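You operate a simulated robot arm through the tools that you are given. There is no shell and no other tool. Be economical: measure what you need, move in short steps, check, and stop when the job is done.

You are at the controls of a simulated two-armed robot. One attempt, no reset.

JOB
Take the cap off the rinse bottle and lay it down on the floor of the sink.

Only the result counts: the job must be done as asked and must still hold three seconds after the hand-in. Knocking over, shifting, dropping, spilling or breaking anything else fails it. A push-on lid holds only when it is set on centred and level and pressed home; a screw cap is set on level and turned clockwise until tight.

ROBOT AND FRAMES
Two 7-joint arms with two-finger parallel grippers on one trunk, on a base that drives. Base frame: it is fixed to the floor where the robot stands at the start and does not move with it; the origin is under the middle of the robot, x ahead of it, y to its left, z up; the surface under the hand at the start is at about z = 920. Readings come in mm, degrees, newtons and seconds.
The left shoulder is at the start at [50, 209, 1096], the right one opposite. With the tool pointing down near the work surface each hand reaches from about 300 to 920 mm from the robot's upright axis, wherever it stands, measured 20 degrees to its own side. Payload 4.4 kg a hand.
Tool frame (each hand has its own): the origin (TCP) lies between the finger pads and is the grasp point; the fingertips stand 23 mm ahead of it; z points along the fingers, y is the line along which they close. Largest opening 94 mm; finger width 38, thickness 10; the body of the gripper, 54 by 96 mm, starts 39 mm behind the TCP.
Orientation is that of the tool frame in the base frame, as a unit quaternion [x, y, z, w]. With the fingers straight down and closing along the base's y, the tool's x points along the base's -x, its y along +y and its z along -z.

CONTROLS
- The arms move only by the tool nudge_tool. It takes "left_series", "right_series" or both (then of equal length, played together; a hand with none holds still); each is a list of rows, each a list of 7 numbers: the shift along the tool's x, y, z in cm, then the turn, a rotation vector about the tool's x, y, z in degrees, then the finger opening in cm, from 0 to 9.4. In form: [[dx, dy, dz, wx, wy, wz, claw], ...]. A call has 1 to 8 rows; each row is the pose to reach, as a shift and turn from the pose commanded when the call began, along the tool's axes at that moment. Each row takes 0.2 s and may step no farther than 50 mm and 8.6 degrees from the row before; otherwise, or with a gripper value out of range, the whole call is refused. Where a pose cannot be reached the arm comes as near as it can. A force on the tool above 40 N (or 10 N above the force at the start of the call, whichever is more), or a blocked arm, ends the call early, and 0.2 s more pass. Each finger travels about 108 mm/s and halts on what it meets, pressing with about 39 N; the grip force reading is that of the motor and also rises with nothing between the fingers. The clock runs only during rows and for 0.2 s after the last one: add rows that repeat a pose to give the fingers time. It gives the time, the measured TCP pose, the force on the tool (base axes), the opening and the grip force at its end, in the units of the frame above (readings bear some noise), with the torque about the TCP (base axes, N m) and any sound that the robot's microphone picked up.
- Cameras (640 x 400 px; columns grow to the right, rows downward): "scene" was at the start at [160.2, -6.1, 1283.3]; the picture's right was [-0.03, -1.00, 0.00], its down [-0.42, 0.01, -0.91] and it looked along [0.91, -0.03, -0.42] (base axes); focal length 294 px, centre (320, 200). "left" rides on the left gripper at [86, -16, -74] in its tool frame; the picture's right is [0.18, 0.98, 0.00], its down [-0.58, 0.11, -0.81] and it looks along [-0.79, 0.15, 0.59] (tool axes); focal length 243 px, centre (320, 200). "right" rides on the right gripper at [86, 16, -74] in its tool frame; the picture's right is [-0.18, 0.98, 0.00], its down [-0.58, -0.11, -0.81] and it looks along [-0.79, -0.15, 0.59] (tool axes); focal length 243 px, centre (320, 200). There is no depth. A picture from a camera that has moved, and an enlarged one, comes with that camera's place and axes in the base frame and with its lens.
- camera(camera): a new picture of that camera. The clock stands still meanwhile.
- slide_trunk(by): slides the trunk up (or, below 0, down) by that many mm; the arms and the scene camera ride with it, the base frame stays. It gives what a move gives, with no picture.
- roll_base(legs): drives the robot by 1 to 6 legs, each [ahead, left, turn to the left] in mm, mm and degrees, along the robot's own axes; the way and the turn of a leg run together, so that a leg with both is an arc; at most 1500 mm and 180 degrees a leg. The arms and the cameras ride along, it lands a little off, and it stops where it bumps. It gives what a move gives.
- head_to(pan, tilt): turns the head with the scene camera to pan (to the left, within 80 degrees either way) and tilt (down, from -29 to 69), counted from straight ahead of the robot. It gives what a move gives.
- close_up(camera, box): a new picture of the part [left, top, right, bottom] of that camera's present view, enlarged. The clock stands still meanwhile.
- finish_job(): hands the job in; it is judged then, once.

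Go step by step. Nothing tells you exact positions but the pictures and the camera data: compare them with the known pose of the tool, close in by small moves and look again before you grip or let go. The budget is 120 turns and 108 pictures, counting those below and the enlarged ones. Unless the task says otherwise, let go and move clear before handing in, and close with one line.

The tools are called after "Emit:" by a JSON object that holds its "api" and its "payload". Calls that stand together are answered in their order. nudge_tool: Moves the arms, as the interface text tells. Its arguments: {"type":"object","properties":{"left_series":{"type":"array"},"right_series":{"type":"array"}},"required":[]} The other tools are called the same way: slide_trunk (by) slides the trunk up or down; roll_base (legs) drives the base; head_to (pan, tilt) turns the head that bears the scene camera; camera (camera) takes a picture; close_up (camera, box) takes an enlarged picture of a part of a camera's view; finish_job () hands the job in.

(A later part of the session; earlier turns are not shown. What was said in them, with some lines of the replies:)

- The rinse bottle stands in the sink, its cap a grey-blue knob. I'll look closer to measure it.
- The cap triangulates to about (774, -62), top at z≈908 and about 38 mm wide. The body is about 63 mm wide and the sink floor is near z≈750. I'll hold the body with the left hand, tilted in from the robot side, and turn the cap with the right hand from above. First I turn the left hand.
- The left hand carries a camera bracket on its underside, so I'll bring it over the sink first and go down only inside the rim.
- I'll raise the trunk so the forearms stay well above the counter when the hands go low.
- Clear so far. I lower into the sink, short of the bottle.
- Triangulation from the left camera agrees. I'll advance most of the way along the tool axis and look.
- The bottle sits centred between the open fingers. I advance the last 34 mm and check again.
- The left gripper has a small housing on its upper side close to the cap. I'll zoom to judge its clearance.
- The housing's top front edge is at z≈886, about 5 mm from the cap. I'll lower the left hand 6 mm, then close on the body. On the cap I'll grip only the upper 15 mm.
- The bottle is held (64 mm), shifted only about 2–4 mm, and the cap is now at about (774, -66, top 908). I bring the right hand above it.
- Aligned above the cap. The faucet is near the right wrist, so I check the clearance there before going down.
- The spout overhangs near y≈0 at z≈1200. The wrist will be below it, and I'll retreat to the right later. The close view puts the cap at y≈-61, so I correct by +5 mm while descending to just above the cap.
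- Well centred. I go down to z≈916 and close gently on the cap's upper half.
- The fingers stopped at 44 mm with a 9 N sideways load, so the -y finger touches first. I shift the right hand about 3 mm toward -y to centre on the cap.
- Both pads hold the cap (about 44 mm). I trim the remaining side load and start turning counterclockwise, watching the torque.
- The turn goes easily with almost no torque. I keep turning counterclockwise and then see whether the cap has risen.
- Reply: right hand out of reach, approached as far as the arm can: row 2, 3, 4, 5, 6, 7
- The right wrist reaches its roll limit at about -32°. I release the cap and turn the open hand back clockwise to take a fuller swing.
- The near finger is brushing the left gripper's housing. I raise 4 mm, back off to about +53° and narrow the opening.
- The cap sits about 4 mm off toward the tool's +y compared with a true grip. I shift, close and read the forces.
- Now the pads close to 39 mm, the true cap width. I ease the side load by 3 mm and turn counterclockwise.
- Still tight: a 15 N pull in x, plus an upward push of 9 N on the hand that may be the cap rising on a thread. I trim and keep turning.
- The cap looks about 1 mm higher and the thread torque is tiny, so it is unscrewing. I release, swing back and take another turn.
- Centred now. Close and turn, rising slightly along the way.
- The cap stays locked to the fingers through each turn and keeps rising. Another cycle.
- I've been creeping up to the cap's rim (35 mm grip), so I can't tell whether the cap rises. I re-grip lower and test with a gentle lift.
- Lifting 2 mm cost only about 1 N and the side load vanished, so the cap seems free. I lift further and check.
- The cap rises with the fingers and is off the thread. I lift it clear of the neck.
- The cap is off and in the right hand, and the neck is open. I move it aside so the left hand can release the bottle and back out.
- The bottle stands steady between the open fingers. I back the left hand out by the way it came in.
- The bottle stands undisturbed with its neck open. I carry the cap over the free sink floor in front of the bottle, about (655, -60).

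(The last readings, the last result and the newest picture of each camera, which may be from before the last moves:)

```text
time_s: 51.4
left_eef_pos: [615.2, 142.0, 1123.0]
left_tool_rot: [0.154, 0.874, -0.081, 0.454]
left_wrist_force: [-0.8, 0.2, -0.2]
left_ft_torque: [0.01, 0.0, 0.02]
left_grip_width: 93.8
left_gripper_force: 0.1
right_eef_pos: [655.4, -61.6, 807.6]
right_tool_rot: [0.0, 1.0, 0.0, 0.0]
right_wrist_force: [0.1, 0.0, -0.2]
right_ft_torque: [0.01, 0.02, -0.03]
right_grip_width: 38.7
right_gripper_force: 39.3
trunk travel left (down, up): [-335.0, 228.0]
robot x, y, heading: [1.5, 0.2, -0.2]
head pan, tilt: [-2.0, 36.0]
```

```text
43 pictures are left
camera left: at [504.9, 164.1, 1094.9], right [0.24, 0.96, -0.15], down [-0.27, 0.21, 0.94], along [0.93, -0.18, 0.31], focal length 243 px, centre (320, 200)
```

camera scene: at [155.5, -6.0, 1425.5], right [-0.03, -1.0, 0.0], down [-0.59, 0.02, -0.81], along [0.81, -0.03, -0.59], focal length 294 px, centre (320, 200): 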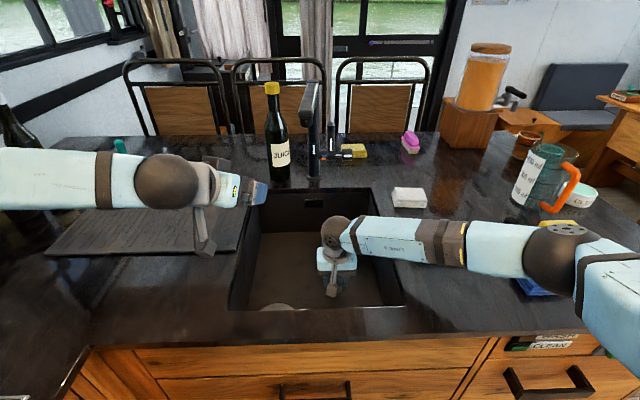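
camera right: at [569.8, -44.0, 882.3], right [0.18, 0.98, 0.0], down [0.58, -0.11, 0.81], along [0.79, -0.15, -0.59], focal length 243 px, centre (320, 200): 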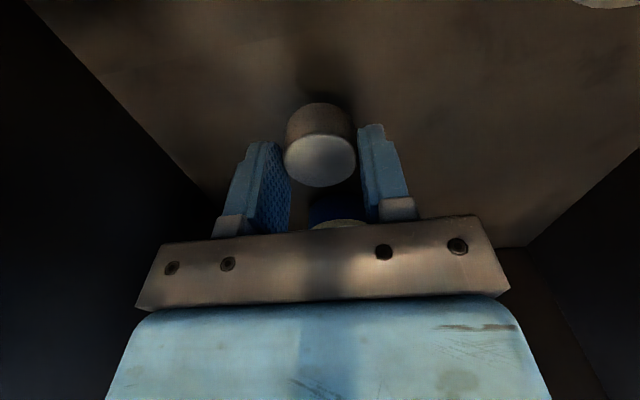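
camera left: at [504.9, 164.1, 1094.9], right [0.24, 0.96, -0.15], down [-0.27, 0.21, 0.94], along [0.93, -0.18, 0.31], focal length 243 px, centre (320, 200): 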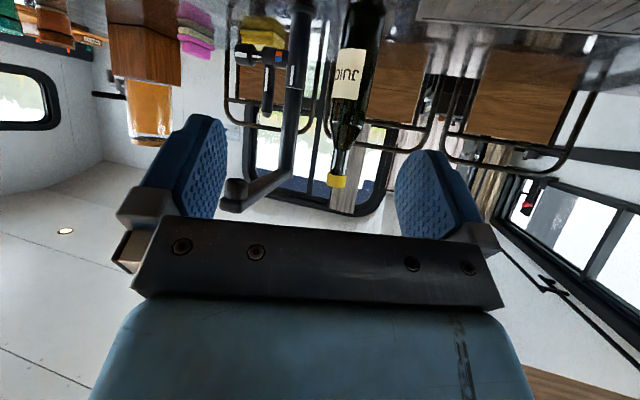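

Emit:
{"api": "nudge_tool", "payload": {"right_series": [[0, 0, 0.8, 0, 0, 0, 2.5], [0, 0, 1.5, 0, 0, 0, 2.5]]}}

Emit:
{"api": "nudge_tool", "payload": {"right_series": [[0, 0, 0.2, 0, 0, 0, 2.5], [0, 0, 0.3, 0, 0, 0, 2.5]]}}

Emit:
{"api": "close_up", "payload": {"camera": "right", "box": [240, 60, 400, 220]}}

```text
time_s: 52.0
left_eef_pos: [614.5, 141.8, 1123.1]
left_tool_rot: [0.154, 0.874, -0.08, 0.454]
left_wrist_force: [-0.1, 0.2, 1.3]
left_ft_torque: [0.0, 0.01, 0.0]
left_grip_width: 94.1
left_gripper_force: 0.0
right_eef_pos: [653.4, -60.9, 791.7]
right_tool_rot: [0.0, 1.0, 0.0, 0.0]
right_wrist_force: [0.2, -0.9, -0.6]
right_ft_torque: [-0.01, 0.03, -0.01]
right_grip_width: 39.0
right_gripper_force: 39.1
trunk travel left (down, up): [-335.0, 228.0]
robot x, y, heading: [1.2, 4.0, -0.0]
head pan, tilt: [-2.0, 36.0]
```

```text
time_s: 52.6
left_eef_pos: [615.6, 142.5, 1121.6]
left_tool_rot: [0.154, 0.873, -0.08, 0.455]
left_wrist_force: [-0.3, 0.6, 0.1]
left_ft_torque: [0.03, -0.02, 0.01]
left_grip_width: 93.9
left_gripper_force: 0.1
right_eef_pos: [655.7, -60.8, 788.5]
right_tool_rot: [0.0, 1.0, -0.001, -0.001]
right_wrist_force: [0.3, 0.8, 0.1]
right_ft_torque: [0.02, -0.03, 0.0]
right_grip_width: 38.8
right_gripper_force: 38.7
trunk travel left (down, up): [-335.0, 228.0]
robot x, y, heading: [1.4, -0.4, 0.2]
head pan, tilt: [-2.0, 36.0]
```

```text
2.50 times, centred on (320, 140) of right
camera zoom: at [570.2, -43.7, 864.6], right [0.18, 0.98, 0.0], down [0.58, -0.11, 0.81], along [0.79, -0.15, -0.59], focal length 606 px, centre (320, 350)
```

zoom: 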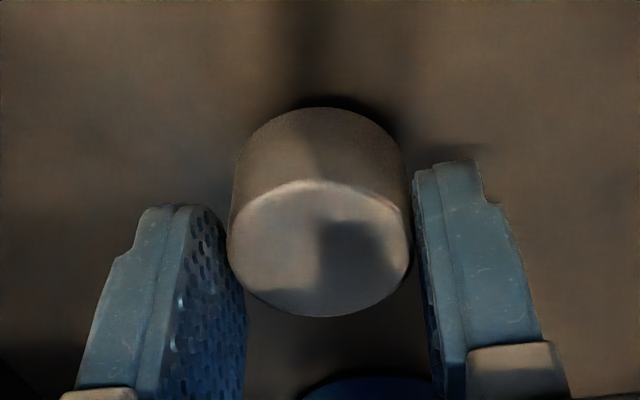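

Nearly down, with no contact force yet. I lower by millimetres until the force shows.

Emit:
{"api": "nudge_tool", "payload": {"right_series": [[0, 0, 0.15, 0, 0, 0, 2.5], [0, 0, 0.3, 0, 0, 0, 2.5]]}}

```text
time_s: 53.2
left_eef_pos: [616.2, 142.1, 1123.1]
left_tool_rot: [0.154, 0.874, -0.081, 0.455]
left_wrist_force: [0.4, -0.6, -0.2]
left_ft_torque: [-0.01, 0.03, -0.01]
left_grip_width: 94.0
left_gripper_force: 0.1
right_eef_pos: [655.2, -61.7, 787.1]
right_tool_rot: [0.0, 1.0, 0.0, 0.0]
right_wrist_force: [-0.7, -0.6, 0.3]
right_ft_torque: [0.0, -0.04, 0.02]
right_grip_width: 38.9
right_gripper_force: 39.4
trunk travel left (down, up): [-335.0, 228.0]
robot x, y, heading: [-0.8, 1.8, -0.2]
head pan, tilt: [-2.0, 36.0]
```

Emit:
{"api": "nudge_tool", "payload": {"right_series": [[0, 0, 0.15, 0, 0, 0, 2.5], [0, 0, 0.3, 0, 0, 0, 2.5]]}}

Emit:
{"api": "close_up", "payload": {"camera": "right", "box": [240, 60, 400, 220]}}

```text
time_s: 53.8
left_eef_pos: [615.1, 141.8, 1121.6]
left_tool_rot: [0.154, 0.874, -0.08, 0.455]
left_wrist_force: [-0.6, 1.5, 0.1]
left_ft_torque: [0.0, -0.02, 0.02]
left_grip_width: 94.2
left_gripper_force: 0.1
right_eef_pos: [656.0, -60.5, 783.9]
right_tool_rot: [0.0, 1.0, 0.0, 0.001]
right_wrist_force: [0.1, -0.2, 0.1]
right_ft_torque: [0.02, 0.0, -0.01]
right_grip_width: 39.2
right_gripper_force: 38.8
trunk travel left (down, up): [-335.0, 228.0]
robot x, y, heading: [2.5, -2.6, 0.1]
head pan, tilt: [-2.0, 36.0]
```

```text
2.50 times, centred on (320, 140) of right
camera zoom: at [570.2, -43.5, 858.7], right [0.18, 0.98, 0.0], down [0.58, -0.11, 0.81], along [0.79, -0.15, -0.59], focal length 606 px, centre (320, 350)
```

zoom: 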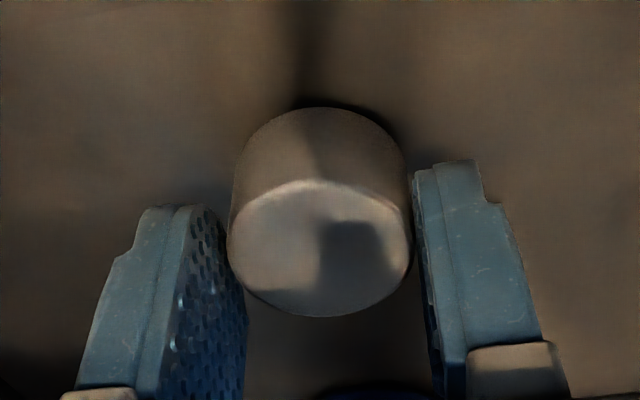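

Emit:
{"api": "nudge_tool", "payload": {"right_series": [[0, 0, 0.15, 0, 0, 0, 2.5], [0, 0, 0.3, 0, 0, 0, 2.5]]}}

Emit:
{"api": "close_up", "payload": {"camera": "scene", "box": [290, 210, 380, 300]}}

```text
time_s: 54.4
left_eef_pos: [615.5, 141.0, 1121.6]
left_tool_rot: [0.154, 0.874, -0.08, 0.455]
left_wrist_force: [0.3, 0.0, 0.3]
left_ft_torque: [-0.03, 0.0, 0.01]
left_grip_width: 93.8
left_gripper_force: 0.0
right_eef_pos: [656.8, -61.9, 781.3]
right_tool_rot: [0.0, 1.0, 0.0, 0.0]
right_wrist_force: [-0.6, 0.4, 0.3]
right_ft_torque: [-0.01, 0.02, 0.0]
right_grip_width: 39.2
right_gripper_force: 38.6
trunk travel left (down, up): [-335.0, 228.0]
robot x, y, heading: [1.2, 3.3, 0.1]
head pan, tilt: [-2.0, 36.0]
```

```text
4.44 times, centred on (335, 255) of scene
camera zoom: at [155.5, -5.9, 1425.5], right [-0.03, -1.0, 0.0], down [-0.59, 0.02, -0.81], along [0.81, -0.03, -0.59], focal length 1309 px, centre (253, -44)
```

zoom: 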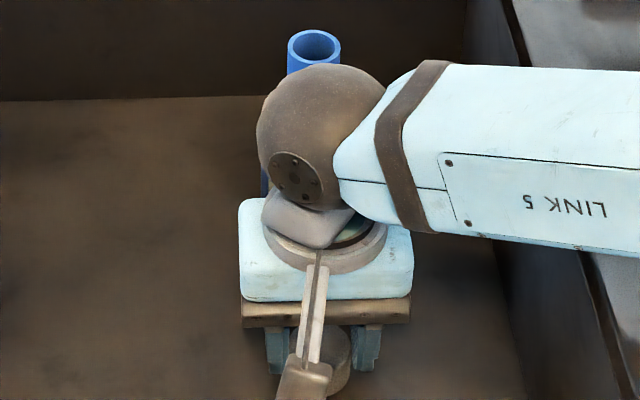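

Emit:
{"api": "nudge_tool", "payload": {"right_series": [[0, 0, 0.15, 0, 0, 0, 2.5], [0, 0, 0.3, 0, 0, 0, 2.5]]}}

```text
time_s: 55.0
left_eef_pos: [615.4, 141.0, 1121.5]
left_tool_rot: [0.154, 0.874, -0.08, 0.454]
left_wrist_force: [-0.3, -0.9, -0.8]
left_ft_torque: [0.03, 0.02, -0.02]
left_grip_width: 93.8
left_gripper_force: 0.1
right_eef_pos: [654.9, -60.1, 778.0]
right_tool_rot: [0.0, 1.0, 0.001, -0.001]
right_wrist_force: [0.0, -0.9, 0.1]
right_ft_torque: [0.02, -0.03, 0.0]
right_grip_width: 39.1
right_gripper_force: 38.7
trunk travel left (down, up): [-335.0, 228.0]
robot x, y, heading: [-2.0, -2.0, 0.1]
head pan, tilt: [-2.0, 36.0]
```

Emit:
{"api": "nudge_tool", "payload": {"right_series": [[0, 0, 0.15, 0, 0, 0, 2.5], [0, 0, 0.3, 0, 0, 0, 2.5]]}}

Emit:
{"api": "close_up", "payload": {"camera": "right", "box": [240, 60, 400, 220]}}

```text
time_s: 55.6
left_eef_pos: [614.0, 141.6, 1123.6]
left_tool_rot: [0.155, 0.873, -0.08, 0.455]
left_wrist_force: [0.0, -0.2, 0.6]
left_ft_torque: [-0.01, 0.0, -0.01]
left_grip_width: 94.0
left_gripper_force: 0.0
right_eef_pos: [656.3, -60.9, 777.4]
right_tool_rot: [-0.001, 1.0, 0.0, 0.001]
right_wrist_force: [-0.1, -2.2, 17.0]
right_ft_torque: [-0.11, 0.22, 0.02]
right_grip_width: 39.1
right_gripper_force: 39.1
trunk travel left (down, up): [-335.0, 228.0]
robot x, y, heading: [-0.8, 0.8, 0.0]
head pan, tilt: [-2.0, 36.0]
```

```text
2.50 times, centred on (320, 140) of right
camera zoom: at [569.9, -43.2, 852.2], right [0.18, 0.98, 0.0], down [0.58, -0.11, 0.81], along [0.79, -0.15, -0.59], focal length 606 px, centre (320, 350)
```

zoom: 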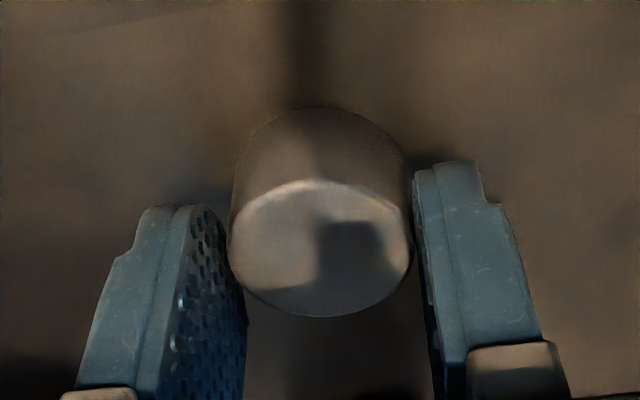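

Contact: 17 N upward, so the cap is on the floor. I ease up 1 mm to relieve the pressure and open the fingers.

Emit:
{"api": "nudge_tool", "payload": {"right_series": [[0, 0, -0.12, 0, 0, 0, 2.5], [0, 0, -0.12, 0, 0, 0, 4.5], [0, 0, -0.12, 0, 0, 0, 6.5], [0, 0, -0.12, 0, 0, 0, 7.0]]}}

Emit:
{"api": "close_up", "payload": {"camera": "right", "box": [240, 60, 400, 220]}}

```text
time_s: 56.6
left_eef_pos: [614.7, 142.7, 1121.1]
left_tool_rot: [0.154, 0.874, -0.08, 0.455]
left_wrist_force: [0.6, 0.2, 0.1]
left_ft_torque: [0.0, -0.01, 0.03]
left_grip_width: 94.1
left_gripper_force: 0.0
right_eef_pos: [654.4, -61.5, 776.1]
right_tool_rot: [0.0, 1.0, -0.001, 0.0]
right_wrist_force: [0.6, 0.1, 0.1]
right_ft_torque: [0.01, -0.03, 0.02]
right_grip_width: 70.0
right_gripper_force: 0.0
trunk travel left (down, up): [-335.0, 228.0]
robot x, y, heading: [-0.2, 1.1, 0.0]
head pan, tilt: [-2.0, 36.0]
```

```text
2.50 times, centred on (320, 140) of right
camera zoom: at [570.0, -43.5, 850.8], right [0.18, 0.98, 0.0], down [0.58, -0.11, 0.81], along [0.79, -0.15, -0.59], focal length 606 px, centre (320, 350)
```

zoom: 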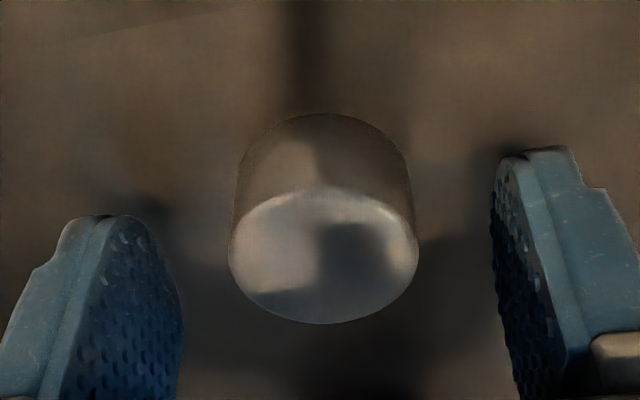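

The cap stands on the sink floor, free of the fingers. I raise the right hand straight up and look.

Emit:
{"api": "nudge_tool", "payload": {"right_series": [[0, 0, -2, 0, 0, 0, 7.0], [0, 0, -6, 0, 0, 0, 7.0], [0, 0, -10, 0, 0, 0, 7.0], [0, 0, -14, 0, 0, 0, 7.0], [0, 0, -18, 0, 0, 0, 7.0], [0, -4, -20, 0, 0, 0, 7.0], [0, -8, -21, 0, 0, 0, 7.0], [0, -12.5, -21, 0, 0, 0, 7.0]]}}

Emit:
{"api": "nudge_tool", "payload": {"right_series": [[0, -4, 0, 0, 0, 0, 7.0], [0, -8, 0, 0, 0, 0, 7.0]]}}

Emit:
{"api": "camera", "payload": {"camera": "scene"}}

Emit:
{"api": "close_up", "payload": {"camera": "scene", "box": [280, 200, 390, 310]}}

```text
time_s: 58.4
left_eef_pos: [615.7, 138.8, 1122.4]
left_tool_rot: [0.153, 0.874, -0.078, 0.455]
left_wrist_force: [-0.5, -0.5, 0.8]
left_ft_torque: [0.04, 0.03, 0.02]
left_grip_width: 94.0
left_gripper_force: 0.2
right_eef_pos: [655.7, -188.0, 985.3]
right_tool_rot: [0.0, 1.0, 0.001, 0.0]
right_wrist_force: [0.3, -0.5, 0.3]
right_ft_torque: [0.01, -0.01, -0.02]
right_grip_width: 70.3
right_gripper_force: 0.0
trunk travel left (down, up): [-335.0, 228.0]
robot x, y, heading: [-1.4, -0.7, -0.1]
head pan, tilt: [-2.0, 36.0]
```

```text
time_s: 59.0
left_eef_pos: [614.5, 141.0, 1123.0]
left_tool_rot: [0.155, 0.873, -0.08, 0.455]
left_wrist_force: [-0.2, -0.7, 0.3]
left_ft_torque: [0.01, 0.04, 0.02]
left_grip_width: 94.2
left_gripper_force: 0.0
right_eef_pos: [655.5, -267.3, 985.7]
right_tool_rot: [0.0, 1.0, 0.0, -0.001]
right_wrist_force: [0.0, -0.9, 0.1]
right_ft_torque: [0.01, -0.01, -0.04]
right_grip_width: 69.9
right_gripper_force: 0.1
trunk travel left (down, up): [-335.0, 228.0]
robot x, y, heading: [1.4, -1.6, 0.3]
head pan, tilt: [-2.0, 36.0]
```

```text
37 pictures are left
camera scene: at [155.2, -6.8, 1425.6], right [-0.04, -1.0, 0.0], down [-0.59, 0.02, -0.81], along [0.81, -0.03, -0.59], focal length 294 px, centre (320, 200)
```

scene: 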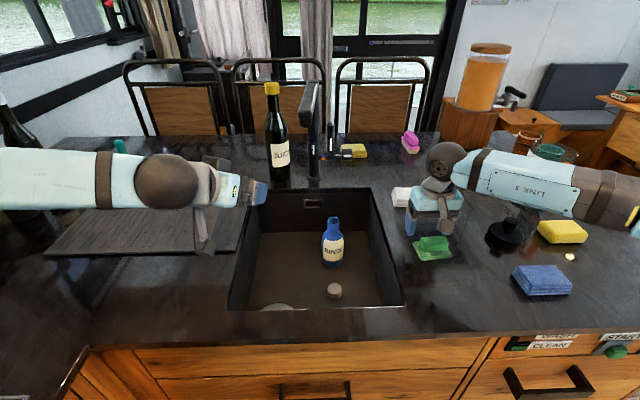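

```text
3.64 times, centred on (335, 255) of scene
camera zoom: at [155.2, -6.8, 1425.6], right [-0.04, -1.0, 0.0], down [-0.59, 0.02, -0.81], along [0.81, -0.03, -0.59], focal length 1071 px, centre (266, 0)
```

zoom: 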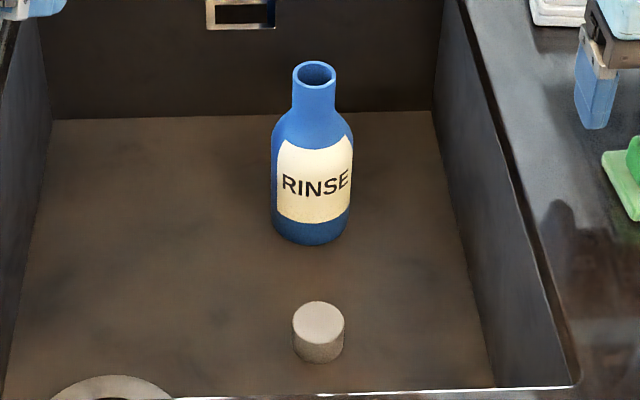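

The bottle stands upright and open, the cap lies on the sink floor, and both hands are clear. I hand in.

Emit:
{"api": "finish_job", "payload": {}}

```text
The job is handed in.
```

The cap is off the rinse bottle and standing on the sink floor in front of it. The bottle is still upright within a few millimetres of where it started, and both hands were clear when I handed in.
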